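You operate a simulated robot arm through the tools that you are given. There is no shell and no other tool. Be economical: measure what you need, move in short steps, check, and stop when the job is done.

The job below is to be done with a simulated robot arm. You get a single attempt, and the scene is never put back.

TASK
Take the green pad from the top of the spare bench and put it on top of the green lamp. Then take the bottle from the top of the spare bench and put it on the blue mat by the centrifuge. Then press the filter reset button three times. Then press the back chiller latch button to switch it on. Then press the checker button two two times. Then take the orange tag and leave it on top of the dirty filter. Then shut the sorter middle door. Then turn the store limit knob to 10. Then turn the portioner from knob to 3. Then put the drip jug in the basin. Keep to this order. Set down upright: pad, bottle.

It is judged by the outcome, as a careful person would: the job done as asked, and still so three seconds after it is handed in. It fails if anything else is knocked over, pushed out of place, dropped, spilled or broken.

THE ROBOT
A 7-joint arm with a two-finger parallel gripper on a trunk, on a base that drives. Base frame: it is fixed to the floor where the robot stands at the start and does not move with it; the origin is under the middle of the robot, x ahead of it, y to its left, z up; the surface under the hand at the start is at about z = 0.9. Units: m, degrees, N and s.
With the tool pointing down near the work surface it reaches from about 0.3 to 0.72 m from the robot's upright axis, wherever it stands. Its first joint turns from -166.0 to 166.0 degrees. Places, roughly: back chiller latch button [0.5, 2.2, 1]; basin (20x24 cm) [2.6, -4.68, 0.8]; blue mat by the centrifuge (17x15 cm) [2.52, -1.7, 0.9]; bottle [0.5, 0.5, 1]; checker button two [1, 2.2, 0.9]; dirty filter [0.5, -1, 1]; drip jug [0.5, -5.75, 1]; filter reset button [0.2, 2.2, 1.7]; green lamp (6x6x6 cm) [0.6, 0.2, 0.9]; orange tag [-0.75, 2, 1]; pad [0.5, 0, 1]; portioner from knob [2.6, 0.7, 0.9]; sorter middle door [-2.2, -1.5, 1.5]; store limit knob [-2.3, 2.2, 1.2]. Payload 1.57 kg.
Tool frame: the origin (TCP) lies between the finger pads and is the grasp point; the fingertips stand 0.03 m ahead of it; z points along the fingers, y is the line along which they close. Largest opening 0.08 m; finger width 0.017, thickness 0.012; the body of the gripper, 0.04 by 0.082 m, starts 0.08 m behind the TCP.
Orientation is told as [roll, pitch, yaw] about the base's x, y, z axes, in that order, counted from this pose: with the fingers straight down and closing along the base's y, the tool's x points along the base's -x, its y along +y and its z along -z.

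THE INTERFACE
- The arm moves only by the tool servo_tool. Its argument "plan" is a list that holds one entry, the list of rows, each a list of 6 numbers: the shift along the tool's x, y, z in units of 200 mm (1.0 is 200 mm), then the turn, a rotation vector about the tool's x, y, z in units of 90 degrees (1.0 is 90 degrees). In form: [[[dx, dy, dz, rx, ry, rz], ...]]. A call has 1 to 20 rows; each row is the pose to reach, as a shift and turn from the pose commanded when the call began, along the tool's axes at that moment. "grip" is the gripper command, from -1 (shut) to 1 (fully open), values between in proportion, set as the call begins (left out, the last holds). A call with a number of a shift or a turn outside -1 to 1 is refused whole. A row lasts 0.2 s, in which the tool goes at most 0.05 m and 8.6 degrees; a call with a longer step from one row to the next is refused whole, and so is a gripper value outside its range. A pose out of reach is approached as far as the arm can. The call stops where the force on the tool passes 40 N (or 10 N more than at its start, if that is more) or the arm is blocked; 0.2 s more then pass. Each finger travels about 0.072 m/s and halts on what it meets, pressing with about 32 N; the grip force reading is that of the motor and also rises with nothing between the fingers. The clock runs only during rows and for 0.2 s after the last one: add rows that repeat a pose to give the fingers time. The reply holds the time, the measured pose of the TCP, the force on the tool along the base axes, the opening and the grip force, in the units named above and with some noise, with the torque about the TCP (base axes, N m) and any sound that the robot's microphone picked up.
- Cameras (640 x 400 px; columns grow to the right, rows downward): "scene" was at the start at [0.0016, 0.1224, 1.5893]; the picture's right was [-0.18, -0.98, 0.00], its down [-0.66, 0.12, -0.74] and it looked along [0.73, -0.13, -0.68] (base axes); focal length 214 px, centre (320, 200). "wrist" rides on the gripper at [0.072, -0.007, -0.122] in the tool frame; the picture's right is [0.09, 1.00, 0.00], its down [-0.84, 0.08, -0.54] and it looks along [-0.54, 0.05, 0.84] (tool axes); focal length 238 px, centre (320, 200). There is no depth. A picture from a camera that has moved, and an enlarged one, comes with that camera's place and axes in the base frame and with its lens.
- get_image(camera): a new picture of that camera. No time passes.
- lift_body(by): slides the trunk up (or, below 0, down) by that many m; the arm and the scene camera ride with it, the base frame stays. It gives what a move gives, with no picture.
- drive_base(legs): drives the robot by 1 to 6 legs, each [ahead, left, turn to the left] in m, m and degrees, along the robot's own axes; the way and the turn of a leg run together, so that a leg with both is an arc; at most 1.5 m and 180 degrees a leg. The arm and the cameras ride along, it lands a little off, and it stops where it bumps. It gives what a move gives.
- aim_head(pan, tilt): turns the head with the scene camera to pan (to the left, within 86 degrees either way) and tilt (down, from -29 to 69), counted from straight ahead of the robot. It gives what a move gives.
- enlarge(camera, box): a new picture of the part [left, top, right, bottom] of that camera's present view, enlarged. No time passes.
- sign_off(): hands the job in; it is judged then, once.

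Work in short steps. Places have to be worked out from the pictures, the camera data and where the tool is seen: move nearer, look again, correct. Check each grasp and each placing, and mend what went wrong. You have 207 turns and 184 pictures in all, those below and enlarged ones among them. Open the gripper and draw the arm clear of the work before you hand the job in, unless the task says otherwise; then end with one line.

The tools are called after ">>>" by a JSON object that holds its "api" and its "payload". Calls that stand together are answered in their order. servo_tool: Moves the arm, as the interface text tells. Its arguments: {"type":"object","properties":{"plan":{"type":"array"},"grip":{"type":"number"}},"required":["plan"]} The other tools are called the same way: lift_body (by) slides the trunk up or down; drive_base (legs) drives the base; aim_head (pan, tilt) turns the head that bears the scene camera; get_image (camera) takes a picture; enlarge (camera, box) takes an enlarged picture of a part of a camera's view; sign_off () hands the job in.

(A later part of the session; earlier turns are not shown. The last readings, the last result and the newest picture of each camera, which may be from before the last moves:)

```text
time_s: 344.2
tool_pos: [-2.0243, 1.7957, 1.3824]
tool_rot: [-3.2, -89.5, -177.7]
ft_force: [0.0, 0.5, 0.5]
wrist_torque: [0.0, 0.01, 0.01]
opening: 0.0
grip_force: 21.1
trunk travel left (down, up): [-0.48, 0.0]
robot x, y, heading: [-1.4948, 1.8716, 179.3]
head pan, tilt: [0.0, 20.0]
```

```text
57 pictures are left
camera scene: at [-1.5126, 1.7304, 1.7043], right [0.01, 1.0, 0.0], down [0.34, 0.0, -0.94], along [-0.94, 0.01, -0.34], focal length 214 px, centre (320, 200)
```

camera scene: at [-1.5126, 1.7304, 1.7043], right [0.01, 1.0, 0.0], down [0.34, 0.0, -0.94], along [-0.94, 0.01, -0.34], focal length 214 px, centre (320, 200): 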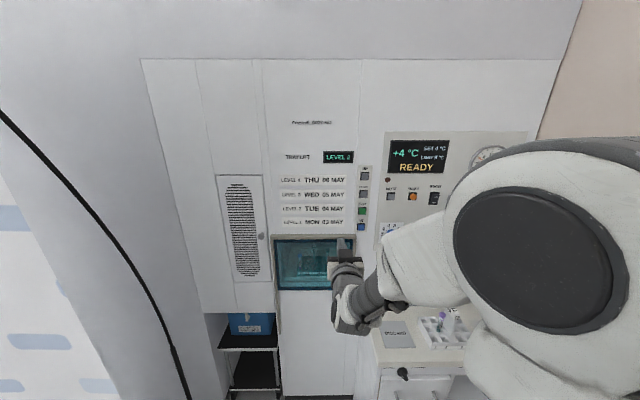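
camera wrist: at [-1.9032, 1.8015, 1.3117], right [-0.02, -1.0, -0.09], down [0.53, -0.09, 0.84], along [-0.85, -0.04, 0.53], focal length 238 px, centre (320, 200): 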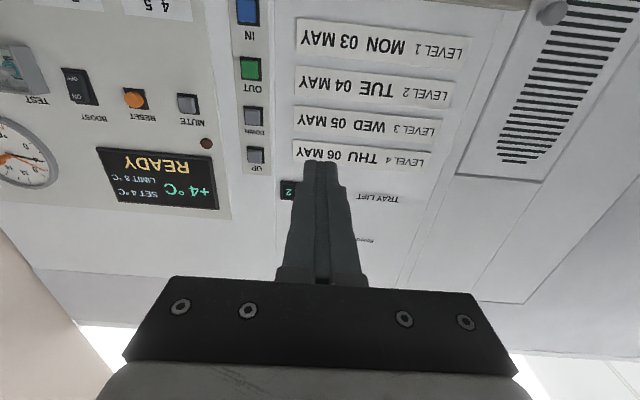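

I lower the hand 0.2 m so the wrist camera sees the knob row below the display.

>>> {"api": "servo_tool", "payload": {"plan": [[[0.2, 0, 0, 0, 0, 0], [0.4, -0.1, 0, 0, 0, 0], [0.6, -0.2, 0, 0, 0, 0], [0.8, -0.3, 0, 0, 0, 0], [0.95, -0.4, 0, 0, 0, 0], [0.95, -0.4, 0, 0, 0, 0]]]}}

>>> {"api": "get_image", "payload": {"camera": "wrist"}}

>>> {"api": "get_image", "payload": {"camera": "scene"}}

```text
time_s: 345.6
tool_pos: [-2.0204, 1.8759, 1.1913]
tool_rot: [-1.5, -89.4, -179.4]
ft_force: [0.3, 0.0, -0.5]
wrist_torque: [-0.04, -0.03, 0.0]
opening: 0.0
grip_force: 21.7
trunk travel left (down, up): [-0.48, 0.0]
robot x, y, heading: [-1.4929, 1.8775, 179.3]
head pan, tilt: [0.0, 20.0]
```

```text
56 pictures are left
camera wrist: at [-1.9002, 1.8818, 1.1201], right [-0.02, -1.0, -0.09], down [0.53, -0.09, 0.84], along [-0.85, -0.04, 0.53], focal length 238 px, centre (320, 200)
```

wrist: 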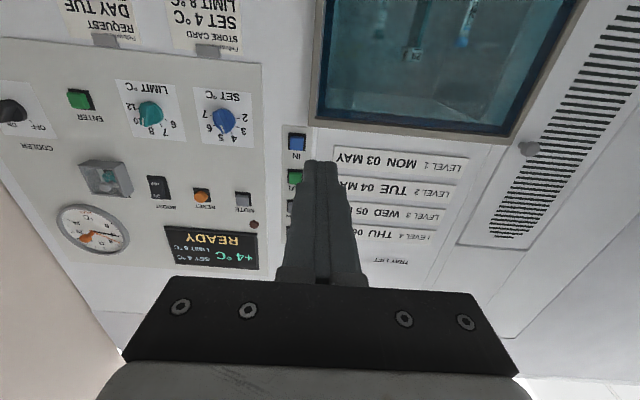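

```text
55 pictures are left
camera scene: at [-1.5127, 1.7303, 1.7043], right [0.01, 1.0, 0.0], down [0.34, 0.0, -0.94], along [-0.94, 0.01, -0.34], focal length 214 px, centre (320, 200)
```

scene: 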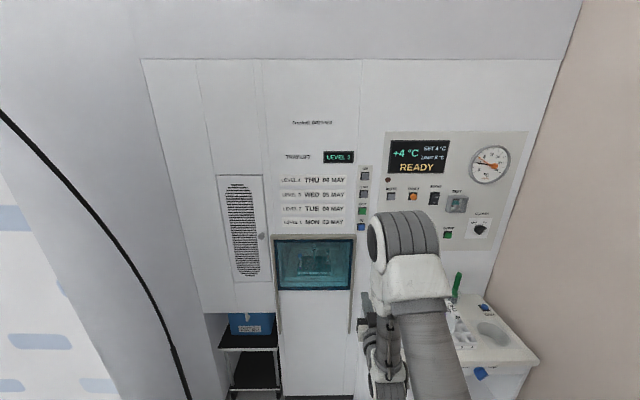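

Knobs are visible. I enlarge the wrist view on the LIMIT knob.

>>> {"api": "enlarge", "payload": {"camera": "wrist", "box": [100, 70, 260, 160]}}

```text
4.00 times, centred on (180, 115) of wrist
camera zoom: at [-1.9002, 1.8818, 1.1201], right [-0.02, -1.0, -0.09], down [0.53, -0.09, 0.84], along [-0.85, -0.04, 0.53], focal length 953 px, centre (880, 540)
```

zoom: 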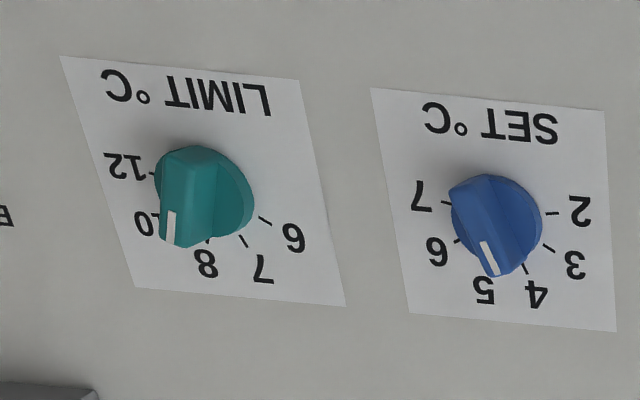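

Scale deduced: LIMIT 8 at +18°, 10 at +54° (36° clockwise needed). Knob centre ≈(−2.365, 2.195, 1.244). I raise slightly and move the base closer.

>>> {"api": "servo_tool", "payload": {"plan": [[[-0.15, 0, 0, 0, 0, 0], [-0.26, 0, 0, 0, 0, 0], [-0.26, 0, 0, 0, 0, 0]]], "grip": 1}}

>>> {"api": "drive_base", "payload": {"legs": [[0.1, -0.17, 0.5]]}}

>>> {"api": "get_image", "payload": {"camera": "wrist"}}

>>> {"api": "aim_head", "payload": {"pan": -15, "tilt": 40}}

>>> {"api": "get_image", "payload": {"camera": "scene"}}

```text
time_s: 346.4
tool_pos: [-2.0201, 1.8765, 1.243]
tool_rot: [-2.2, -89.5, -178.8]
ft_force: [-0.1, 0.3, 0.1]
wrist_torque: [0.01, 0.02, -0.03]
opening: 0.0799
grip_force: 0.2
trunk travel left (down, up): [-0.48, 0.0]
robot x, y, heading: [-1.5002, 1.8668, 179.6]
head pan, tilt: [0.0, 20.0]
```

```text
time_s: 348.3
tool_pos: [-2.1213, 2.0463, 1.2423]
tool_rot: [-1.4, -89.5, -179.3]
ft_force: [0.0, 0.3, 0.0]
wrist_torque: [0.01, 0.01, 0.01]
opening: 0.0797
grip_force: 0.1
trunk travel left (down, up): [-0.48, 0.0]
robot x, y, heading: [-1.5967, 2.0449, 179.9]
head pan, tilt: [0.0, 20.0]
```

```text
53 pictures are left
camera wrist: at [-1.9995, 2.0523, 1.1726], right [-0.01, -1.0, -0.09], down [0.53, -0.08, 0.84], along [-0.85, -0.04, 0.53], focal length 238 px, centre (320, 200)
```

wrist: 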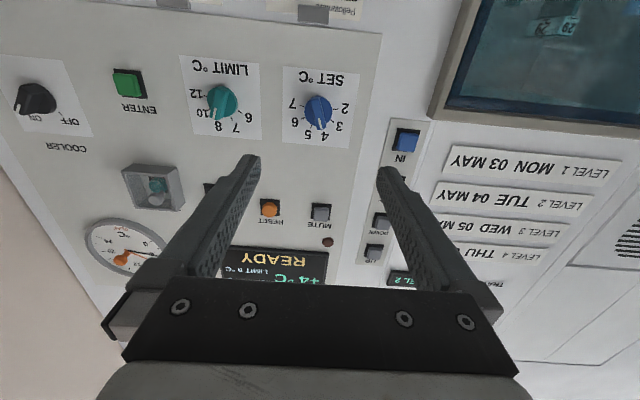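

```text
time_s: 349.1
tool_pos: [-2.1211, 2.0467, 1.2437]
tool_rot: [-2.7, -89.4, -178.1]
ft_force: [-1.0, 0.4, 0.9]
wrist_torque: [0.0, -0.03, 0.0]
opening: 0.0801
grip_force: 0.1
trunk travel left (down, up): [-0.48, 0.0]
robot x, y, heading: [-1.5984, 2.0457, 179.7]
head pan, tilt: [-15.0, 40.0]
```

```text
52 pictures are left
camera scene: at [-1.6009, 1.9245, 1.673], right [0.26, 0.96, 0.0], down [0.62, -0.17, -0.77], along [-0.74, 0.2, -0.64], focal length 214 px, centre (320, 200)
```

scene: 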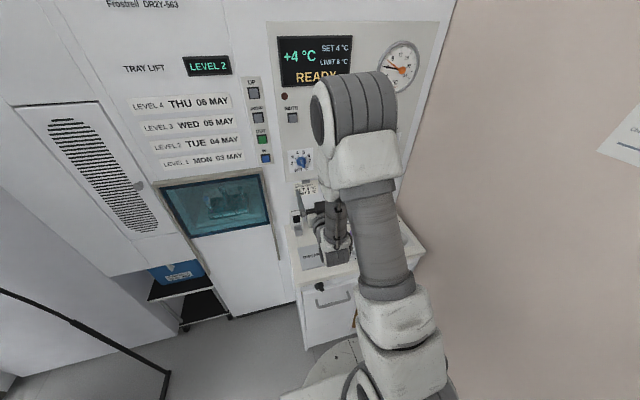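

Earlier I noticed a tall green item on the counter near the knob. I lift the hand aside for one clear look before approaching.

>>> {"api": "servo_tool", "payload": {"plan": [[[-0.15, 0.15, 0, 0, 0, 0], [-0.3, 0.3, 0, 0, 0, 0], [-0.45, 0.45, 0, 0, 0, 0], [-0.6, 0.6, 0, 0, 0, 0], [-0.75, 0.75, 0, 0, 0, 0], [-0.75, 0.75, 0, 0, 0, 0]]]}}

>>> {"api": "aim_head", "payload": {"pan": -28, "tilt": 45}}

>>> {"api": "get_image", "payload": {"camera": "scene"}}

```text
time_s: 350.5
tool_pos: [-2.123, 1.8953, 1.395]
tool_rot: [-1.9, -89.6, -178.8]
ft_force: [0.5, 0.2, 1.0]
wrist_torque: [0.03, 0.01, 0.02]
opening: 0.08
grip_force: 0.0
trunk travel left (down, up): [-0.48, 0.0]
robot x, y, heading: [-1.6017, 2.045, 179.7]
head pan, tilt: [-15.0, 40.0]
```

```text
time_s: 351.3
tool_pos: [-2.123, 1.896, 1.3943]
tool_rot: [-3.1, -89.5, -177.7]
ft_force: [-0.2, -0.4, -0.4]
wrist_torque: [0.02, 0.0, 0.01]
opening: 0.08
grip_force: 0.1
trunk travel left (down, up): [-0.48, 0.0]
robot x, y, heading: [-1.5978, 2.0427, 179.9]
head pan, tilt: [-28.0, 45.0]
```

```text
51 pictures are left
camera scene: at [-1.5905, 1.9406, 1.6657], right [0.47, 0.88, 0.0], down [0.62, -0.33, -0.71], along [-0.62, 0.33, -0.71], focal length 214 px, centre (320, 200)
```

scene: 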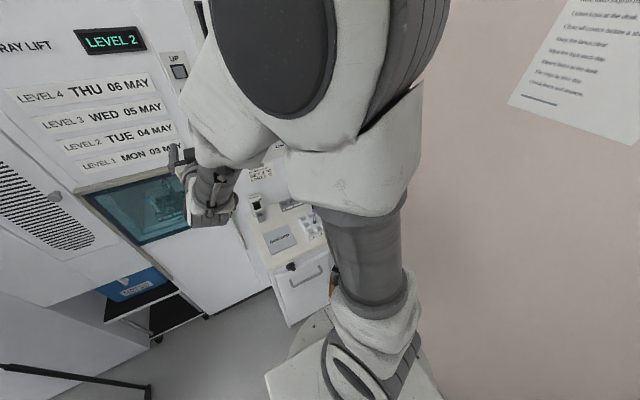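

The arm column blocks that view. I tilt the hand downward ~40° so the wrist camera shows the counter and panel together.

>>> {"api": "servo_tool", "payload": {"plan": [[[0, -0.1, -0.05, 0, 0.09, 0], [0, -0.2, -0.1, 0, 0.18, 0], [0, -0.3, -0.15, 0, 0.27, 0], [0, -0.4, -0.2, 0, 0.36, 0], [0, -0.5, -0.25, 0, 0.45, 0], [0, -0.5, -0.25, 0, 0.54, 0], [0, -0.5, -0.25, 0, 0.54, 0]]]}}

>>> {"api": "get_image", "payload": {"camera": "wrist"}}

```text
time_s: 352.9
tool_pos: [-2.0722, 1.9945, 1.3943]
tool_rot: [0.0, -40.9, 179.4]
ft_force: [-0.5, -0.6, 0.1]
wrist_torque: [0.0, -0.03, -0.01]
opening: 0.0798
grip_force: 0.1
trunk travel left (down, up): [-0.48, 0.0]
robot x, y, heading: [-1.5983, 2.045, 179.7]
head pan, tilt: [-28.0, 45.0]
```

```text
50 pictures are left
camera wrist: at [-1.9401, 2.0004, 1.4394], right [0.06, -1.0, -0.06], down [-0.28, -0.07, 0.96], along [-0.96, -0.04, -0.28], focal length 238 px, centre (320, 200)
```

wrist: 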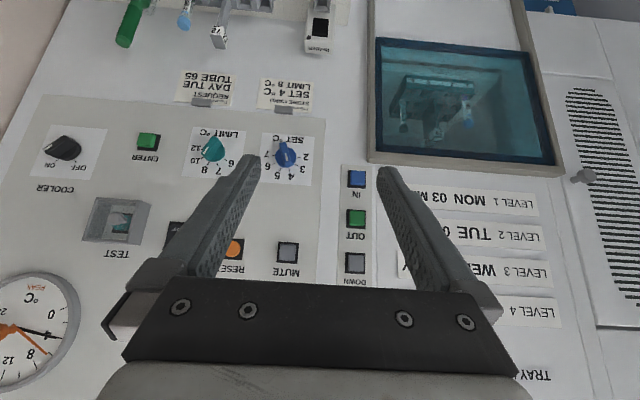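

The green item is at (−2.29, 2.35), top z≈1.08 — safely below. I return the tool horizontal, then move in front of the knob.

>>> {"api": "servo_tool", "payload": {"plan": [[[0, 0, 0, 0, -0.09, 0], [0, 0, 0, 0, -0.18, 0], [0, 0, 0, 0, -0.27, 0], [0, 0, 0, 0, -0.36, 0], [0, 0, 0, 0, -0.45, 0], [0, 0, 0, 0, -0.535, 0], [0, 0, 0, 0, -0.535, 0]]]}}

>>> {"api": "servo_tool", "payload": {"plan": [[[0.15, -0.2, 0, 0, 0, 0], [0.3, -0.4, 0.05, 0, 0, 0], [0.45, -0.6, 0.1, 0, 0, 0.0], [0.6, -0.8, 0.2, 0, 0, 0.05], [0.74, -0.97, 0.4, 0, 0, 0.1], [0.74, -0.97, 0.6, 0, 0, 0.15], [0.74, -0.97, 0.7, 0, 0, 0.2], [0.74, -0.97, 0.7, 0, 0, 0.2]]]}}

>>> {"api": "get_image", "payload": {"camera": "wrist"}}

```text
time_s: 354.5
tool_pos: [-2.0829, 1.9942, 1.3986]
tool_rot: [-1.5, -88.9, -179.2]
ft_force: [-0.1, -0.2, 0.3]
wrist_torque: [-0.01, 0.0, -0.02]
opening: 0.08
grip_force: 0.1
out of reach, approached as far as the arm can: row 6, 7
trunk travel left (down, up): [-0.48, 0.0]
robot x, y, heading: [-1.5971, 2.0458, 179.6]
head pan, tilt: [-28.0, 45.0]
```

```text
refused: row 2 steps farther than a row can; nothing moved
```

```text
49 pictures are left
camera wrist: at [-1.9605, 1.9989, 1.3289], right [-0.01, -1.0, -0.09], down [0.53, -0.08, 0.85], along [-0.85, -0.04, 0.52], focal length 238 px, centre (320, 200)
```

wrist: 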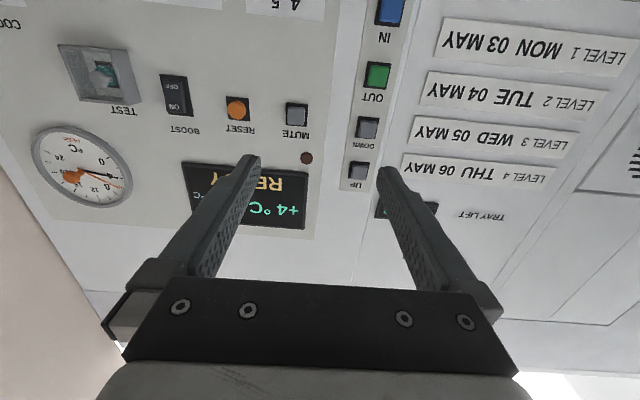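

>>> {"api": "servo_tool", "payload": {"plan": [[[0.11, -0.14, 0.05, 0, 0, 0], [0.22, -0.28, 0.1, 0, 0, 0], [0.33, -0.42, 0.2, 0, 0, 0.03], [0.44, -0.56, 0.3, 0, 0, 0.06], [0.55, -0.7, 0.4, 0, 0, 0.1], [0.66, -0.84, 0.5, 0, 0, 0.15], [0.77, -0.97, 0.6, 0, 0, 0.2], [0.77, -0.97, 0.6, 0, 0, 0.2]]]}}

>>> {"api": "get_image", "payload": {"camera": "wrist"}}

```text
time_s: 356.3
tool_pos: [-2.1976, 2.1885, 1.2437]
tool_rot: [87.2, -71.9, 92.0]
ft_force: [-1.1, 0.4, 0.5]
wrist_torque: [0.01, 0.0, 0.0]
opening: 0.08
grip_force: 0.0
out of reach, approached as far as the arm can: row 1
trunk travel left (down, up): [-0.48, 0.0]
robot x, y, heading: [-1.5981, 2.0416, 179.7]
head pan, tilt: [-28.0, 45.0]
```

```text
48 pictures are left
camera wrist: at [-2.0755, 2.1715, 1.1755], right [-0.02, -0.98, 0.22], down [0.53, 0.18, 0.83], along [-0.85, 0.13, 0.52], focal length 238 px, centre (320, 200)
```

wrist: 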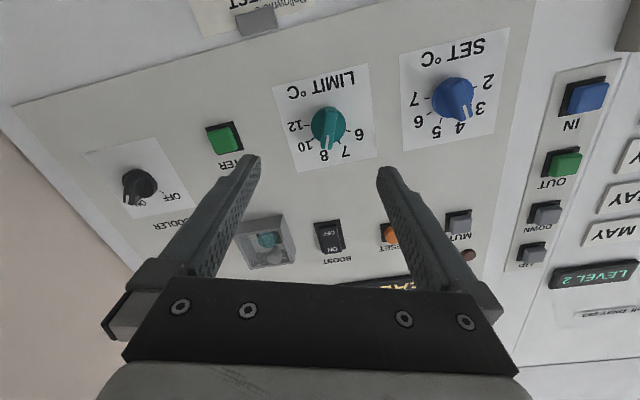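

Fingers are aligned with the pointer bar. Small lateral correction and advance part way.

>>> {"api": "servo_tool", "payload": {"plan": [[[-0.02, 0.035, 0.1, 0, 0, 0], [-0.02, 0.035, 0.25, 0, 0, 0], [-0.02, 0.035, 0.4, 0, 0, 0], [-0.02, 0.035, 0.48, 0, 0, 0], [-0.02, 0.035, 0.48, 0, 0, 0]]]}}

>>> {"api": "get_image", "payload": {"camera": "wrist"}}

```text
time_s: 357.5
tool_pos: [-2.294, 2.185, 1.2466]
tool_rot: [87.0, -72.0, 92.1]
ft_force: [-1.2, -0.1, -0.4]
wrist_torque: [-0.03, 0.0, 0.02]
opening: 0.0801
grip_force: 0.1
trunk travel left (down, up): [-0.48, 0.0]
robot x, y, heading: [-1.5976, 2.0467, 179.8]
head pan, tilt: [-28.0, 45.0]
```

```text
47 pictures are left
camera wrist: at [-2.1729, 2.1681, 1.1796], right [-0.02, -0.98, 0.22], down [0.53, 0.18, 0.83], along [-0.85, 0.13, 0.51], focal length 238 px, centre (320, 200)
```

wrist: 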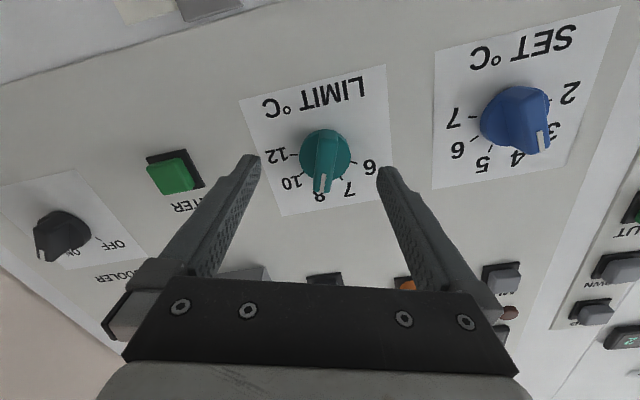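

Knob well between the fingers. Advance 2.8 cm and close.

>>> {"api": "servo_tool", "payload": {"plan": [[[-0.01, 0.015, 0.05, 0, 0, 0], [-0.01, 0.015, 0.1, 0, 0, 0], [-0.01, 0.015, 0.14, 0, 0, 0], [-0.01, 0.015, 0.14, 0, 0, 0]]]}}

>>> {"api": "servo_tool", "payload": {"plan": [[[0, 0, 0, 0, 0, 0], [0, 0, 0, 0, 0, 0], [0, 0, 0, 0, 0, 0], [0, 0, 0, 0, 0, 0]]], "grip": -1}}

>>> {"api": "get_image", "payload": {"camera": "wrist"}}

```text
time_s: 358.4
tool_pos: [-2.3144, 2.1837, 1.2496]
tool_rot: [86.7, -72.0, 92.4]
ft_force: [28.0, -1.7, 6.6]
wrist_torque: [-0.28, 0.85, 1.22]
opening: 0.0799
grip_force: 0.1
trunk travel left (down, up): [-0.48, 0.0]
robot x, y, heading: [-1.5949, 2.0493, 179.6]
head pan, tilt: [-28.0, 45.0]
stopped in row 4: the force on the tool passed its limit at 45 N (the readings are from after the stop); the commanded pose is now the measured one
```

```text
time_s: 358.9
tool_pos: [-2.3157, 2.1798, 1.2513]
tool_rot: [87.2, -71.9, 92.5]
ft_force: [27.0, 2.4, 2.2]
wrist_torque: [0.33, 0.81, 1.12]
opening: 0.0457
grip_force: 19.5
trunk travel left (down, up): [-0.48, 0.0]
robot x, y, heading: [-1.5976, 2.0446, 179.9]
head pan, tilt: [-28.0, 45.0]
stopped in row 2: the force on the tool passed its limit at 42 N (the readings are from after the stop); the commanded pose is now the measured one
```

```text
46 pictures are left
camera wrist: at [-2.1938, 2.1636, 1.1827], right [0.0, -0.98, 0.22], down [0.53, 0.18, 0.83], along [-0.85, 0.12, 0.52], focal length 238 px, centre (320, 200)
```

wrist: 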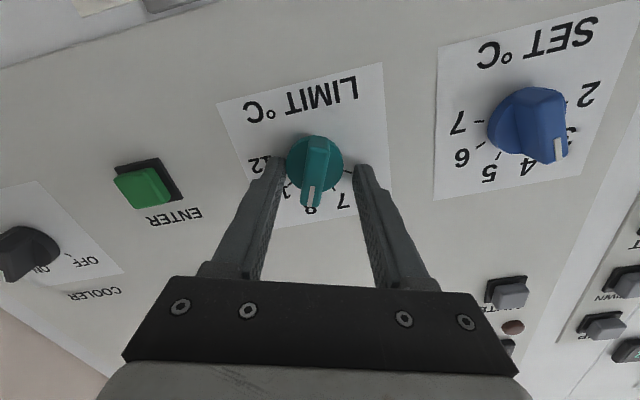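

The tips touched the panel; I back off 5 mm and let the fingers finish closing.

>>> {"api": "servo_tool", "payload": {"plan": [[[0, 0, -0.025, 0, 0, 0], [0, 0, -0.025, 0, 0, 0], [0, 0, -0.025, 0, 0, 0], [0, 0, -0.025, 0, 0, 0]]], "grip": -1}}

>>> {"api": "enlarge", "payload": {"camera": "wrist", "box": [200, 60, 400, 260]}}

```text
time_s: 359.9
tool_pos: [-2.3157, 2.1822, 1.2496]
tool_rot: [86.9, -71.9, 92.6]
ft_force: [0.0, 20.5, -0.5]
wrist_torque: [0.12, -0.03, -0.89]
opening: 0.0377
grip_force: 43.8
trunk travel left (down, up): [-0.48, 0.0]
robot x, y, heading: [-1.5932, 2.0477, 179.9]
head pan, tilt: [-28.0, 45.0]
```

```text
2.00 times, centred on (300, 160) of wrist
camera zoom: at [-2.1935, 2.1665, 1.1815], right [-0.01, -0.97, 0.22], down [0.53, 0.18, 0.83], along [-0.85, 0.13, 0.51], focal length 477 px, centre (360, 280)
```

zoom: 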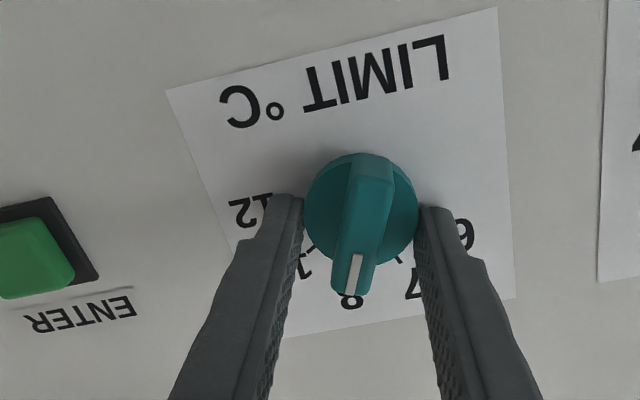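

Gripping the knob disc (37.7 mm). I relieve the side load by 2 mm and rotate 36° clockwise.

>>> {"api": "servo_tool", "payload": {"plan": [[[0, -0.008, 0, 0, 0, 0.05], [0, -0.01, 0, 0, 0, 0.1], [0, -0.01, 0, 0, 0, 0.16], [0, -0.01, 0, 0, 0, 0.22], [0, -0.01, 0, 0, 0, 0.28], [0, -0.01, 0, 0, 0, 0.34], [0, -0.01, 0, 0, 0, 0.4], [0, -0.01, 0, 0, 0, 0.4]]]}}

>>> {"api": "get_image", "payload": {"camera": "wrist"}}

```text
time_s: 361.7
tool_pos: [-2.3154, 2.1847, 1.2477]
tool_rot: [88.7, -35.9, 90.6]
ft_force: [-5.6, 23.9, -2.4]
wrist_torque: [0.09, 0.24, 0.1]
opening: 0.0372
grip_force: 43.1
trunk travel left (down, up): [-0.48, 0.0]
robot x, y, heading: [-1.5968, 2.0445, 179.7]
head pan, tilt: [-28.0, 45.0]
```

```text
44 pictures are left
camera wrist: at [-2.1938, 2.1297, 1.2027], right [-0.02, -0.66, 0.75], down [0.53, 0.63, 0.56], along [-0.85, 0.41, 0.34], focal length 238 px, centre (320, 200)
```

wrist: 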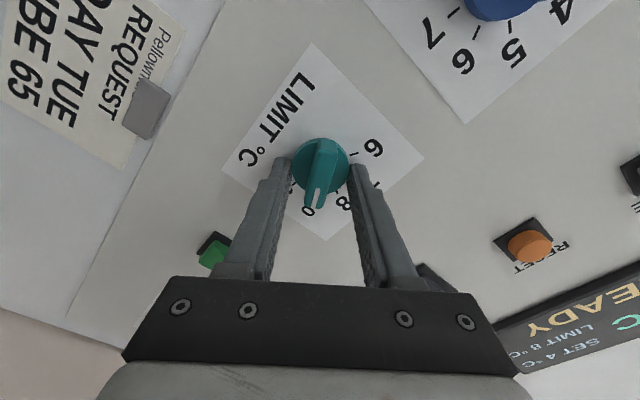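

The knob turned with the fingers. I enlarge the dial and the display.

>>> {"api": "enlarge", "payload": {"camera": "wrist", "box": [220, 40, 430, 250]}}

>>> {"api": "enlarge", "payload": {"camera": "wrist", "box": [480, 260, 640, 380]}}

```text
1.90 times, centred on (325, 145) of wrist
camera zoom: at [-2.1938, 2.1297, 1.2027], right [-0.02, -0.66, 0.75], down [0.53, 0.63, 0.56], along [-0.85, 0.41, 0.34], focal length 454 px, centre (310, 305)
```

zoom: 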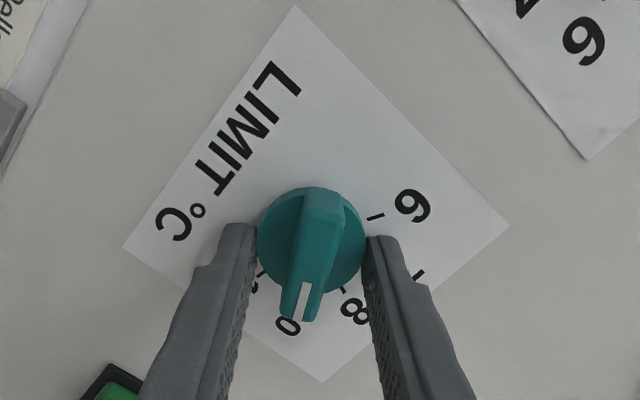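

```text
3.33 times, centred on (560, 320) of wrist
camera zoom: at [-2.1938, 2.1297, 1.2027], right [-0.02, -0.66, 0.75], down [0.53, 0.63, 0.56], along [-0.85, 0.41, 0.34], focal length 794 px, centre (-480, -200)
```

zoom: 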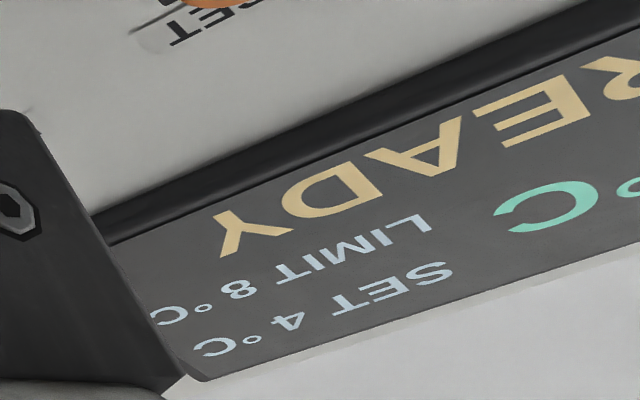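

Pointer appears at 10 (the display needs ENTER, which isn't requested). I release, retreat and verify.

>>> {"api": "servo_tool", "payload": {"plan": [[[0, 0, 0, 0, 0, 0], [0, 0, 0, 0, 0, 0], [0, 0, 0, 0, 0, 0], [0, 0, 0, 0, 0, 0]]], "grip": 1}}

>>> {"api": "servo_tool", "payload": {"plan": [[[0, 0, -0.15, 0, 0, 0], [0, 0, -0.3, 0, 0, 0], [0, 0, -0.45, 0, 0, 0], [0, 0, -0.45, 0, 0, 0]]]}}

>>> {"api": "enlarge", "payload": {"camera": "wrist", "box": [240, 50, 400, 190]}}

```text
time_s: 362.7
tool_pos: [-2.3154, 2.1772, 1.2499]
tool_rot: [88.9, -36.0, 90.7]
ft_force: [4.6, -4.4, -1.6]
wrist_torque: [0.2, 0.13, 0.25]
opening: 0.08
grip_force: 0.0
trunk travel left (down, up): [-0.48, 0.0]
robot x, y, heading: [-1.597, 2.0431, 179.9]
head pan, tilt: [-28.0, 45.0]
```

```text
time_s: 363.7
tool_pos: [-2.2218, 2.1785, 1.2531]
tool_rot: [88.8, -36.0, 90.8]
ft_force: [0.6, 0.7, 0.6]
wrist_torque: [-0.01, 0.0, 0.04]
opening: 0.08
grip_force: 0.1
trunk travel left (down, up): [-0.48, 0.0]
robot x, y, heading: [-1.5972, 2.0423, 180.0]
head pan, tilt: [-28.0, 45.0]
```

```text
2.86 times, centred on (320, 120) of wrist
camera zoom: at [-2.1014, 2.1246, 1.2071], right [-0.01, -0.66, 0.75], down [0.53, 0.63, 0.56], along [-0.85, 0.41, 0.34], focal length 681 px, centre (320, 429)
```

zoom: 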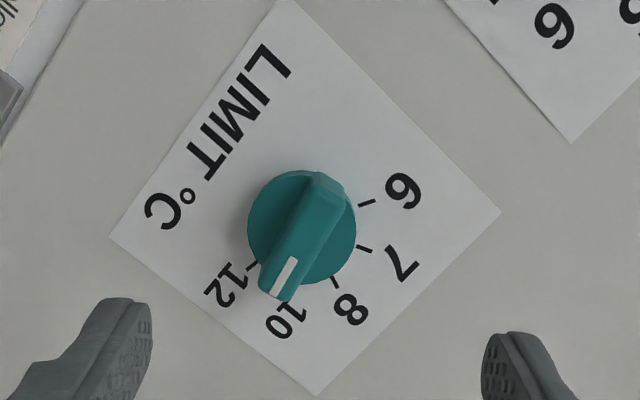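

To verify precisely, I roll the hand back and pitch it so the wrist camera views the dial head-on.

>>> {"api": "servo_tool", "payload": {"plan": [[[0, 0, -0.03, 0, 0, -0.09], [0, 0, -0.06, 0, 0, -0.18], [0, 0, -0.1, 0, 0, -0.27], [0, 0, -0.1, 0, 0, -0.36], [0, 0, -0.1, 0, 0, -0.45], [0, 0, -0.1, 0, 0, -0.54], [0, 0, -0.1, 0, 0, -0.6], [0, 0, -0.1, 0, 0, -0.6]]]}}

>>> {"api": "servo_tool", "payload": {"plan": [[[-0.06, 0, -0.03, 0, 0.09, 0], [-0.12, 0, -0.06, 0, 0.18, 0], [-0.18, 0, -0.09, 0, 0.27, 0], [-0.25, 0, -0.1, 0, 0.36, 0], [-0.25, 0, -0.1, 0, 0.36, 0]]]}}

>>> {"api": "get_image", "payload": {"camera": "wrist"}}

```text
time_s: 365.5
tool_pos: [-2.2042, 2.1791, 1.2517]
tool_rot: [-4.8, -89.0, -175.1]
ft_force: [-0.1, -0.4, 0.2]
wrist_torque: [0.0, -0.02, 0.0]
opening: 0.0801
grip_force: 0.1
trunk travel left (down, up): [-0.48, 0.0]
robot x, y, heading: [-1.5973, 2.0467, 179.8]
head pan, tilt: [-28.0, 45.0]
```

```text
time_s: 366.7
tool_pos: [-2.1866, 2.1791, 1.3015]
tool_rot: [0.0, -56.7, -179.9]
ft_force: [0.6, -0.3, -0.1]
wrist_torque: [0.0, 0.03, 0.0]
opening: 0.0797
grip_force: 0.1
trunk travel left (down, up): [-0.48, 0.0]
robot x, y, heading: [-1.5924, 2.0429, 179.7]
head pan, tilt: [-28.0, 45.0]
```

```text
40 pictures are left
camera wrist: at [-2.0462, 2.186, 1.3088], right [0.05, -1.0, -0.08], down [-0.01, -0.08, 1.0], along [-1.0, -0.05, -0.01], focal length 238 px, centre (320, 200)
```

wrist: 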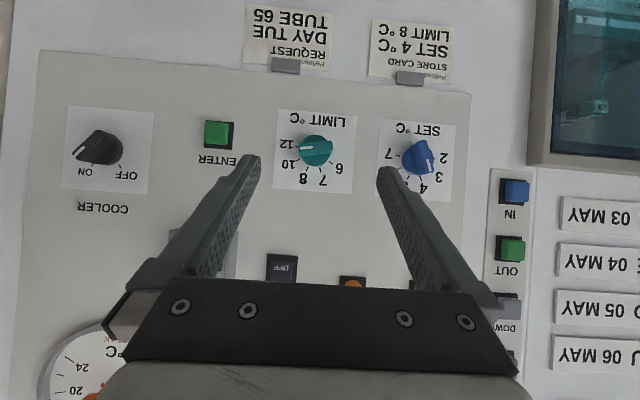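

>>> {"api": "enlarge", "payload": {"camera": "wrist", "box": [268, 105, 364, 200]}}

```text
4.21 times, centred on (316, 152) of wrist
camera zoom: at [-2.0462, 2.186, 1.3088], right [0.05, -1.0, -0.08], down [-0.01, -0.08, 1.0], along [-1.0, -0.05, -0.01], focal length 1004 px, centre (337, 400)
```

zoom: 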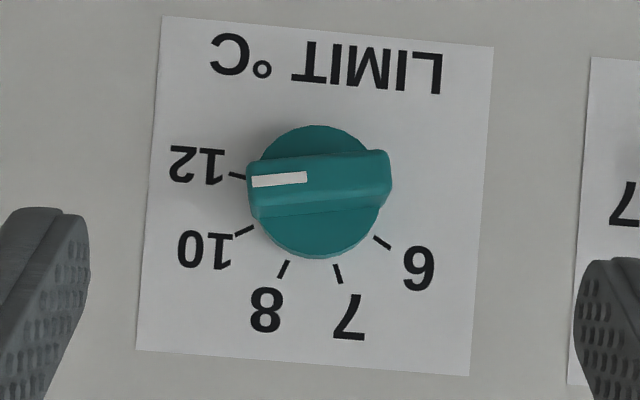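

Head-on view shows the pointer overshot to ~79°, with 10 at ~61° (release dragged it). I'll re-grip just the pointer bar with the fingers aligned at 79°, then turn back to 61°.

>>> {"api": "servo_tool", "payload": {"plan": [[[0, 0, 0, 0, -0.09, 0], [0, 0, 0, 0, -0.18, 0], [0, 0, 0, 0, -0.27, 0], [0, 0, 0, 0, -0.365, 0], [0, 0, 0, 0, -0.37, 0], [0, 0, 0, 0, -0.37, 0]]]}}

>>> {"api": "servo_tool", "payload": {"plan": [[[0.05, -0.01, 0, 0, 0, 0.09], [0.1, -0.018, 0, 0, 0, 0.18], [0.15, -0.018, 0, 0, 0, 0.27], [0.2, -0.018, 0, 0, 0, 0.36], [0.25, -0.018, 0, 0, 0, 0.45], [0.276, -0.018, 0, 0, 0, 0.54], [0.276, -0.018, 0, 0, 0, 0.63], [0.276, -0.018, 0.05, 0, 0, 0.72], [0.276, -0.018, 0.1, 0, 0, 0.81], [0.276, -0.018, 0.15, 0, 0, 0.878], [0.276, -0.018, 0.2, 0, 0, 0.878], [0.276, -0.018, 0.2, 0, 0, 0.878]]]}}

>>> {"api": "get_image", "payload": {"camera": "wrist"}}

```text
time_s: 368.1
tool_pos: [-2.1857, 2.1781, 1.3014]
tool_rot: [10.8, -89.9, 169.2]
ft_force: [-0.4, 0.1, -0.5]
wrist_torque: [-0.03, -0.01, 0.01]
opening: 0.08
grip_force: 0.2
trunk travel left (down, up): [-0.48, 0.0]
robot x, y, heading: [-1.5971, 2.0448, 179.6]
head pan, tilt: [-28.0, 45.0]
```

```text
time_s: 370.7
tool_pos: [-2.226, 2.1813, 1.245]
tool_rot: [89.8, -10.9, 89.9]
ft_force: [-1.1, 0.0, 0.5]
wrist_torque: [0.04, 0.04, -0.02]
opening: 0.0802
grip_force: 0.0
trunk travel left (down, up): [-0.48, 0.0]
robot x, y, heading: [-1.5945, 2.0431, 180.0]
head pan, tilt: [-28.0, 45.0]
```

```text
38 pictures are left
camera wrist: at [-2.1055, 2.1132, 1.2256], right [0.0, -0.28, 0.96], down [0.54, 0.81, 0.23], along [-0.84, 0.52, 0.15], focal length 238 px, centre (320, 200)
```

wrist: 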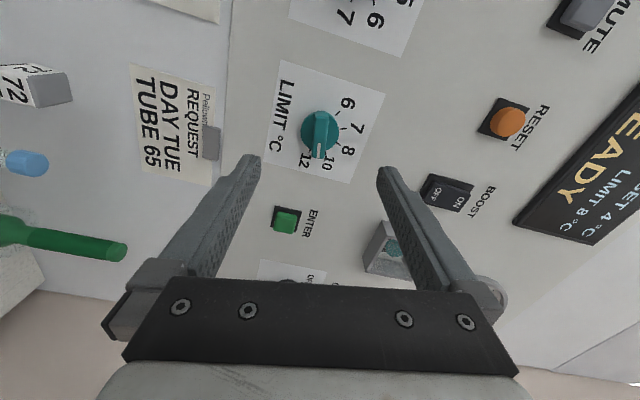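

The bar lines up between the fingers. Advance so only the tips straddle the bar, then close.

>>> {"api": "servo_tool", "payload": {"plan": [[[0, 0.007, 0.1, 0, 0, 0], [0, 0.007, 0.2, 0, 0, 0], [0, 0.007, 0.3, 0, 0, 0], [0, 0.007, 0.385, 0, 0, 0], [0, 0.007, 0.385, 0, 0, 0]]]}}

>>> {"api": "servo_tool", "payload": {"plan": [[[0, 0, 0, 0, 0, 0], [0, 0, 0, 0, 0, 0], [0, 0, 0, 0, 0, 0], [0, 0, 0, 0, 0, 0], [0, 0, 0, 0, 0, 0]]], "grip": -1}}

>>> {"api": "enlarge", "payload": {"camera": "wrist", "box": [220, 80, 420, 240]}}

```text
time_s: 371.9
tool_pos: [-2.3035, 2.1808, 1.2468]
tool_rot: [89.9, -11.1, 90.0]
ft_force: [-0.3, -0.9, -0.8]
wrist_torque: [0.03, 0.03, -0.01]
opening: 0.0798
grip_force: 0.0
trunk travel left (down, up): [-0.48, 0.0]
robot x, y, heading: [-1.5985, 2.0403, 179.5]
head pan, tilt: [-28.0, 45.0]
```

```text
time_s: 373.1
tool_pos: [-2.3044, 2.182, 1.246]
tool_rot: [89.6, -10.9, 90.0]
ft_force: [3.3, 0.7, -11.3]
wrist_torque: [0.01, 0.17, -0.12]
opening: 0.0127
grip_force: 30.2
trunk travel left (down, up): [-0.48, 0.0]
robot x, y, heading: [-1.5977, 2.0451, 179.7]
head pan, tilt: [-28.0, 45.0]
```

```text
2.50 times, centred on (320, 160) of wrist
camera zoom: at [-2.1826, 2.1136, 1.2259], right [-0.01, -0.28, 0.96], down [0.54, 0.81, 0.24], along [-0.84, 0.52, 0.15], focal length 596 px, centre (320, 300)
```

zoom: 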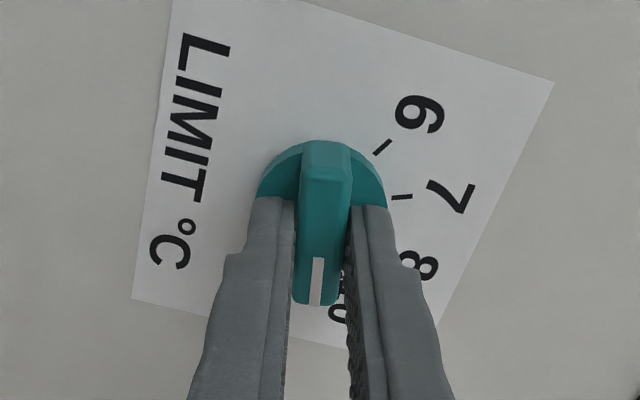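

Gripping the 12.7 mm bar. Rotate −18.3° to bring it to ~61°.

>>> {"api": "servo_tool", "payload": {"plan": [[[0, -0.005, 0, 0, 0, -0.05], [0, -0.005, 0, 0, 0, -0.1], [0, -0.005, 0, 0, 0, -0.15], [0, -0.005, 0, 0, 0, -0.203], [0, -0.005, 0, 0, 0, -0.203], [0, -0.005, 0, 0, 0, -0.203]]]}}

>>> {"api": "servo_tool", "payload": {"plan": [[[0, 0, 0, 0, 0, 0], [0, 0, 0, 0, 0, 0], [0, 0, 0, 0, 0, 0], [0, 0, 0, 0, 0, 0]]], "grip": 0.3}}

>>> {"api": "servo_tool", "payload": {"plan": [[[0, 0, -0.15, 0, 0, 0], [0, 0, -0.35, 0, 0, 0], [0, 0, -0.5, 0, 0, 0], [0, 0, -0.5, 0, 0, 0]]]}}

>>> {"api": "enlarge", "payload": {"camera": "wrist", "box": [240, 60, 400, 180]}}

```text
time_s: 374.5
tool_pos: [-2.3027, 2.1825, 1.2455]
tool_rot: [90.0, -29.2, 90.1]
ft_force: [0.3, 1.0, -10.6]
wrist_torque: [-0.02, 0.19, -0.41]
opening: 0.0128
grip_force: 30.1
trunk travel left (down, up): [-0.48, 0.0]
robot x, y, heading: [-1.5981, 2.0479, 179.8]
head pan, tilt: [-28.0, 45.0]
```

```text
time_s: 375.5
tool_pos: [-2.3021, 2.1829, 1.2471]
tool_rot: [89.9, -29.2, 90.0]
ft_force: [0.3, 0.6, 0.1]
wrist_torque: [-0.04, 0.03, -0.01]
opening: 0.0521
grip_force: 0.1
trunk travel left (down, up): [-0.48, 0.0]
robot x, y, heading: [-1.5967, 2.0456, 180.1]
head pan, tilt: [-28.0, 45.0]
```

```text
time_s: 376.5
tool_pos: [-2.2028, 2.183, 1.2476]
tool_rot: [89.9, -29.2, 89.9]
ft_force: [0.7, -0.3, 0.1]
wrist_torque: [0.03, -0.04, 0.01]
opening: 0.052
grip_force: 0.0
trunk travel left (down, up): [-0.48, 0.0]
robot x, y, heading: [-1.5983, 2.0474, 179.9]
head pan, tilt: [-28.0, 45.0]
```

```text
3.33 times, centred on (320, 120) of wrist
camera zoom: at [-2.083, 2.1237, 1.2066], right [0.0, -0.57, 0.82], down [0.54, 0.69, 0.48], along [-0.84, 0.45, 0.31], focal length 794 px, centre (320, 467)
```

zoom: 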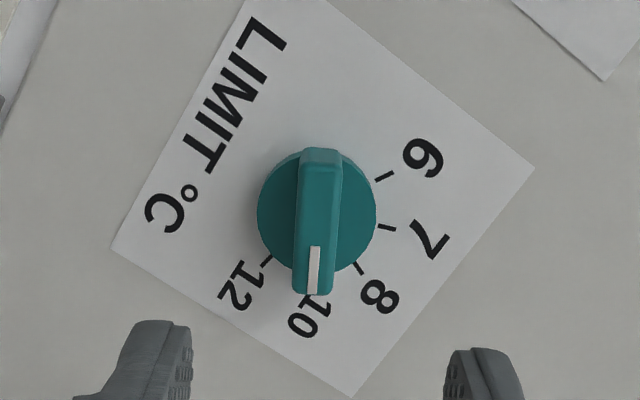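

The bar now points at 10 (tool roll 60.8° vs tick ≈61°). I leave: strafe, back out, then fold the arm.

>>> {"api": "drive_base", "payload": {"legs": [[0, 0.49, 0], [-0.55, 0, 0], [-0.5, 0.22, 0]]}}

>>> {"api": "servo_tool", "payload": {"plan": [[[0, 0, 0, 0, 0, -0.09], [0, 0, 0, 0, 0, -0.18], [0, 0, 0, 0, 0, -0.27], [0, 0, 0, 0, 0, -0.36], [0, 0, 0, 0, 0, -0.45], [0, 0, 0, 0, 0, -0.54], [0, 0, 0, 0, 0, -0.63], [0, 0, 0, 0, 0, -0.675]]], "grip": -1}}

>>> {"api": "servo_tool", "payload": {"plan": [[[0, 0, -0.05, 0, 0.09, 0], [0, 0, -0.1, 0, 0.18, 0], [0, 0, -0.15, 0, 0.27, 0], [0, 0.1, -0.2, 0, 0.36, 0], [0, 0.2, -0.3, 0, 0.45, 0], [0, 0.3, -0.4, 0, 0.54, 0], [0, 0.4, -0.5, 0, 0.63, 0], [0, 0.5, -0.6, 0, 0.72, 0], [0, 0.6, -0.7, 0, 0.81, 0], [0, 0.7, -0.8, 0, 0.9, 0], [0, 0.7, -0.9, 0, 0.98, 0], [0, 0.7, -0.9, 0, 1, 0]]]}}

>>> {"api": "drive_base", "payload": {"legs": [[-0.6, 0, 0], [0, 0, 180], [1.4, 0, 0], [0.35, 0, 0], [0, -0.6, 0]]}}

>>> {"api": "aim_head", "payload": {"pan": 0, "tilt": 40}}

>>> {"api": "get_image", "payload": {"camera": "scene"}}

```text
time_s: 387.6
tool_pos: [-1.1616, 1.4742, 1.247]
tool_rot: [89.9, -29.3, 90.9]
ft_force: [0.4, 0.1, -0.2]
wrist_torque: [0.02, 0.0, -0.01]
opening: 0.0522
grip_force: 0.1
trunk travel left (down, up): [-0.48, 0.0]
robot x, y, heading: [-0.5475, 1.3487, -179.5]
head pan, tilt: [-28.0, 45.0]
```

```text
time_s: 389.4
tool_pos: [-1.1619, 1.4757, 1.2488]
tool_rot: [-50.1, -90.0, -129.0]
ft_force: [0.8, -0.3, 0.6]
wrist_torque: [0.04, 0.01, 0.02]
opening: 0.0001
grip_force: 20.9
trunk travel left (down, up): [-0.48, 0.0]
robot x, y, heading: [-0.5531, 1.3459, -179.5]
head pan, tilt: [-28.0, 45.0]
```

```text
time_s: 392.0
tool_pos: [-0.9783, 1.3376, 1.2482]
tool_rot: [0.0, 0.1, -179.1]
ft_force: [0.9, 0.1, -0.2]
wrist_torque: [0.01, -0.03, 0.03]
opening: 0.0001
grip_force: 21.4
trunk travel left (down, up): [-0.48, 0.0]
robot x, y, heading: [-0.5511, 1.3488, -179.1]
head pan, tilt: [-28.0, 45.0]
```

```text
time_s: 422.2
tool_pos: [2.2284, 0.76, 1.2481]
tool_rot: [0.1, 0.1, 1.2]
ft_force: [0.3, 0.3, -0.4]
wrist_torque: [0.0, 0.01, -0.01]
opening: 0.0
grip_force: 21.0
trunk travel left (down, up): [-0.48, 0.0]
robot x, y, heading: [1.7985, 0.7481, 1.0]
head pan, tilt: [-28.0, 45.0]
```

```text
time_s: 423.2
tool_pos: [2.2275, 0.7607, 1.2479]
tool_rot: [0.0, 0.0, 1.2]
ft_force: [-1.3, 0.4, 0.7]
wrist_torque: [-0.01, 0.0, -0.01]
opening: 0.0
grip_force: 21.2
trunk travel left (down, up): [-0.48, 0.0]
robot x, y, heading: [1.8022, 0.7466, 1.2]
head pan, tilt: [0.0, 40.0]
```

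```text
35 pictures are left
camera scene: at [1.8028, 0.8867, 1.6729], right [0.02, -1.0, 0.0], down [-0.64, -0.01, -0.77], along [0.77, 0.01, -0.64], focal length 214 px, centre (320, 200)
```

scene: 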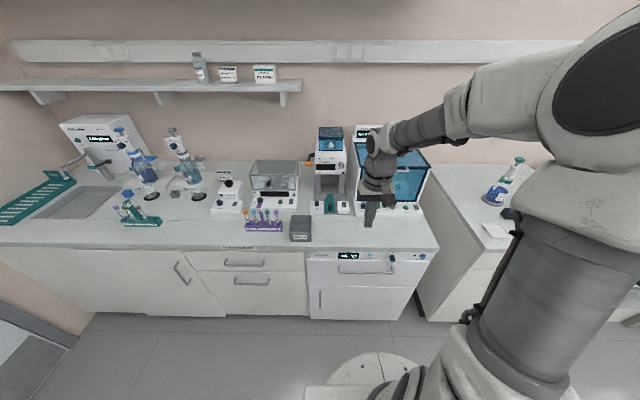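

>>> {"api": "enlarge", "payload": {"camera": "scene", "box": [300, 115, 450, 225]}}

>>> {"api": "get_image", "payload": {"camera": "wrist"}}

```text
3.64 times, centred on (375, 170) of scene
camera zoom: at [1.8028, 0.8867, 1.6729], right [0.02, -1.0, 0.0], down [-0.64, -0.01, -0.77], along [0.77, 0.01, -0.64], focal length 780 px, centre (120, 309)
```

zoom: 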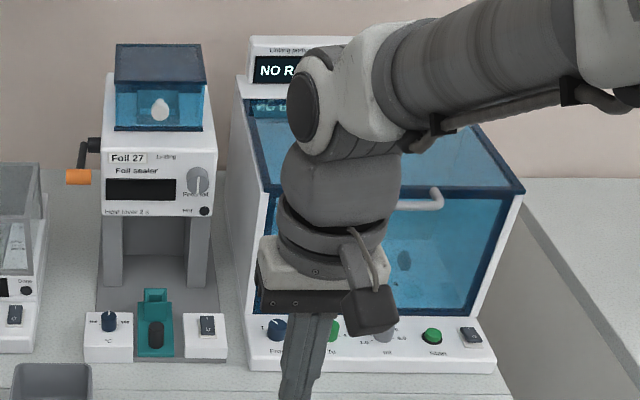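

```text
33 pictures are left
camera wrist: at [2.1554, 0.7524, 1.3701], right [-0.11, 0.99, 0.0], down [0.84, 0.09, 0.54], along [0.54, 0.06, -0.84], focal length 238 px, centre (320, 200)
```

wrist: 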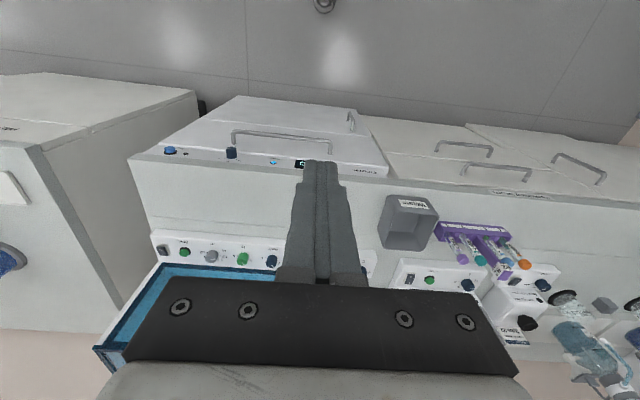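

The portioner's control strip has a blue "From" knob. I enlarge it in the wrist view.

>>> {"api": "enlarge", "payload": {"camera": "wrist", "box": [140, 220, 310, 290]}}

```text
3.76 times, centred on (225, 255) of wrist
camera zoom: at [2.1554, 0.7524, 1.3701], right [-0.11, 0.99, 0.0], down [0.84, 0.09, 0.54], along [0.54, 0.06, -0.84], focal length 897 px, centre (678, -7)
```

zoom: 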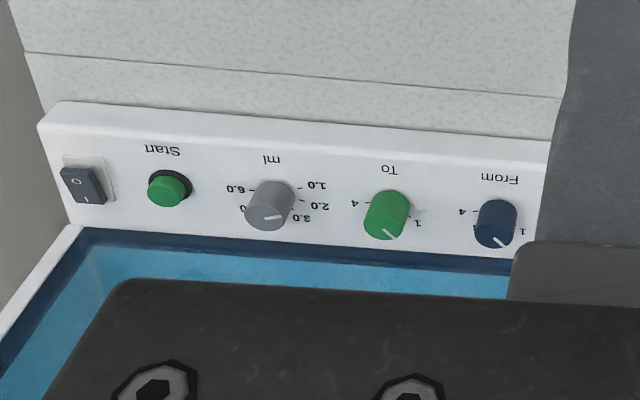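

From-knob ≈(2.60, 0.685, 0.97). I drive 0.1 m closer and move the hand nearer for a closer look at scale and slope.

>>> {"api": "drive_base", "payload": {"legs": [[0.1, 0, -1]]}}

>>> {"api": "servo_tool", "payload": {"plan": [[[-0.17, -0.07, 0.1, 0, 0, 0], [-0.34, -0.14, 0.2, 0, 0, 0], [-0.51, -0.21, 0.3, 0, 0, 0], [-0.68, -0.28, 0.4, 0, 0, 0], [-0.75, -0.36, 0.5, 0, 0, 0], [-0.75, -0.36, 0.5, 0, 0, 0]]], "grip": 1}}

>>> {"api": "get_image", "payload": {"camera": "wrist"}}

```text
time_s: 424.5
tool_pos: [2.3291, 0.7546, 1.2484]
tool_rot: [0.0, 0.2, 0.4]
ft_force: [-0.3, 0.6, 0.1]
wrist_torque: [0.01, 0.0, -0.02]
opening: 0.0
grip_force: 21.7
trunk travel left (down, up): [-0.48, 0.0]
robot x, y, heading: [1.8998, 0.7502, 0.2]
head pan, tilt: [0.0, 40.0]
```

```text
time_s: 425.9
tool_pos: [2.4784, 0.6829, 1.1476]
tool_rot: [0.0, 0.1, 0.3]
ft_force: [0.1, -1.0, -0.4]
wrist_torque: [-0.02, 0.0, -0.02]
opening: 0.0797
grip_force: 0.1
trunk travel left (down, up): [-0.48, 0.0]
robot x, y, heading: [1.9026, 0.7522, 0.3]
head pan, tilt: [0.0, 40.0]
```

```text
31 pictures are left
camera wrist: at [2.4052, 0.6758, 1.2689], right [-0.1, 1.0, 0.0], down [0.84, 0.08, 0.54], along [0.54, 0.05, -0.84], focal length 238 px, centre (320, 200)
```

wrist: 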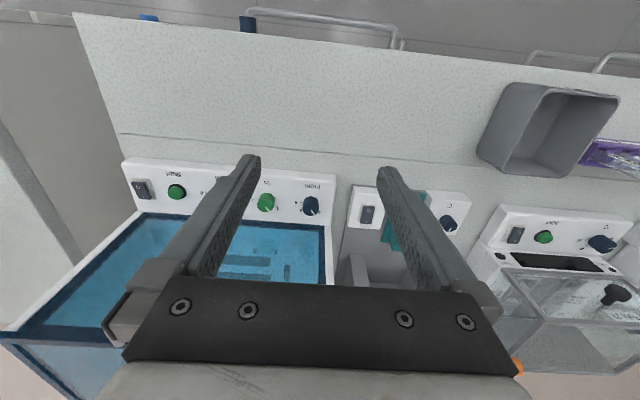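

>>> {"api": "enlarge", "payload": {"camera": "wrist", "box": [250, 165, 350, 230]}}

```text
6.15 times, centred on (300, 198) of wrist
camera zoom: at [2.4052, 0.6758, 1.2689], right [-0.1, 1.0, 0.0], down [0.84, 0.08, 0.54], along [0.54, 0.05, -0.84], focal length 1467 px, centre (443, 215)
```

zoom: 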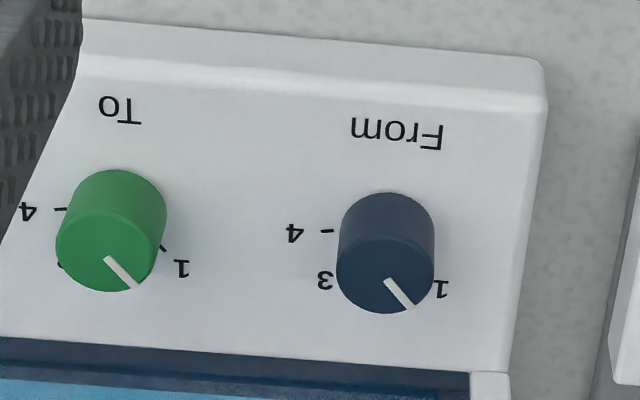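

Knob stands on a flat strip with a tall box wall just behind, so I'll use a 30° leaned-back tool. Scale: 1 at −45°, 3 at +45°; pointer is at 1 → 90° clockwise. I set lean, yaw −45°, and a 40 mm opening, then approach.

>>> {"api": "servo_tool", "payload": {"plan": [[[0, 0, 0, 0, -0.085, 0], [0, 0, 0, 0, -0.17, 0], [0, 0, 0, 0, -0.255, 0], [0, 0, 0, 0, -0.333, 0], [0, 0, 0, 0, -0.333, 0]]], "grip": 0}}

>>> {"api": "servo_tool", "payload": {"plan": [[[0, 0, 0, -0.042, 0, -0.072], [0, 0, 0, -0.083, 0, -0.144], [0, 0, 0, -0.125, 0, -0.217], [0, 0, 0, -0.167, 0, -0.289], [0, 0, 0, -0.208, 0, -0.361], [0, 0, 0, -0.25, 0, -0.433], [0, 0, 0, -0.25, 0, -0.433]]]}}

>>> {"api": "servo_tool", "payload": {"plan": [[[-0.032, -0.108, 0.16, 0, 0, 0], [-0.064, -0.216, 0.32, 0, 0, 0], [-0.096, -0.324, 0.48, 0, 0, 0], [-0.128, -0.431, 0.64, 0, 0, 0], [-0.128, -0.431, 0.64, 0, 0, 0]]]}}

>>> {"api": "get_image", "payload": {"camera": "wrist"}}

```text
time_s: 427.1
tool_pos: [2.4787, 0.6831, 1.1489]
tool_rot: [0.0, -30.0, 0.3]
ft_force: [0.5, 0.1, 0.2]
wrist_torque: [0.0, 0.0, -0.01]
opening: 0.0401
grip_force: 0.0
trunk travel left (down, up): [-0.48, 0.0]
robot x, y, heading: [1.9019, 0.7513, 0.1]
head pan, tilt: [0.0, 40.0]
```

```text
time_s: 428.7
tool_pos: [2.4791, 0.6826, 1.1475]
tool_rot: [0.1, -30.0, 45.4]
ft_force: [0.5, -0.7, 0.2]
wrist_torque: [0.04, -0.01, 0.0]
opening: 0.0402
grip_force: 0.0
trunk travel left (down, up): [-0.48, 0.0]
robot x, y, heading: [1.9021, 0.7528, 0.3]
head pan, tilt: [0.0, 40.0]
```

```text
time_s: 429.9
tool_pos: [2.6007, 0.6859, 1.0499]
tool_rot: [0.1, -29.9, 45.2]
ft_force: [-0.7, 0.0, 0.5]
wrist_torque: [-0.01, 0.0, 0.04]
opening: 0.0399
grip_force: 0.1
trunk travel left (down, up): [-0.48, 0.0]
robot x, y, heading: [1.9026, 0.7472, 0.2]
head pan, tilt: [0.0, 40.0]
```

```text
29 pictures are left
camera wrist: at [2.5184, 0.5929, 1.1201], right [-0.76, 0.64, -0.04], down [0.27, 0.38, 0.89], along [0.59, 0.67, -0.46], focal length 238 px, centre (320, 200)
```

wrist: 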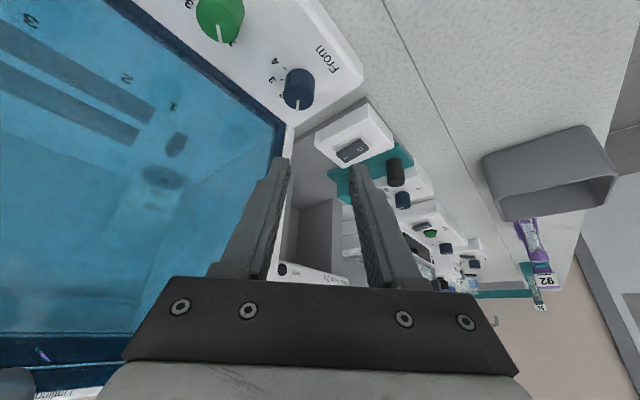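

>>> {"api": "enlarge", "payload": {"camera": "wrist", "box": [240, 40, 360, 130]}}

```text
4.44 times, centred on (300, 85) of wrist
camera zoom: at [2.5184, 0.5929, 1.1201], right [-0.76, 0.64, -0.04], down [0.27, 0.38, 0.89], along [0.59, 0.67, -0.46], focal length 1059 px, centre (409, 711)
```

zoom: 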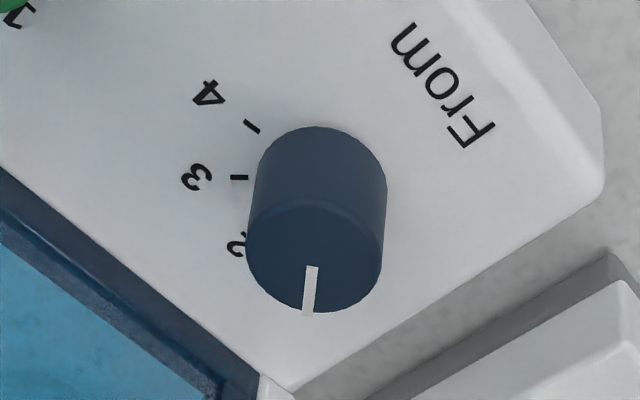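

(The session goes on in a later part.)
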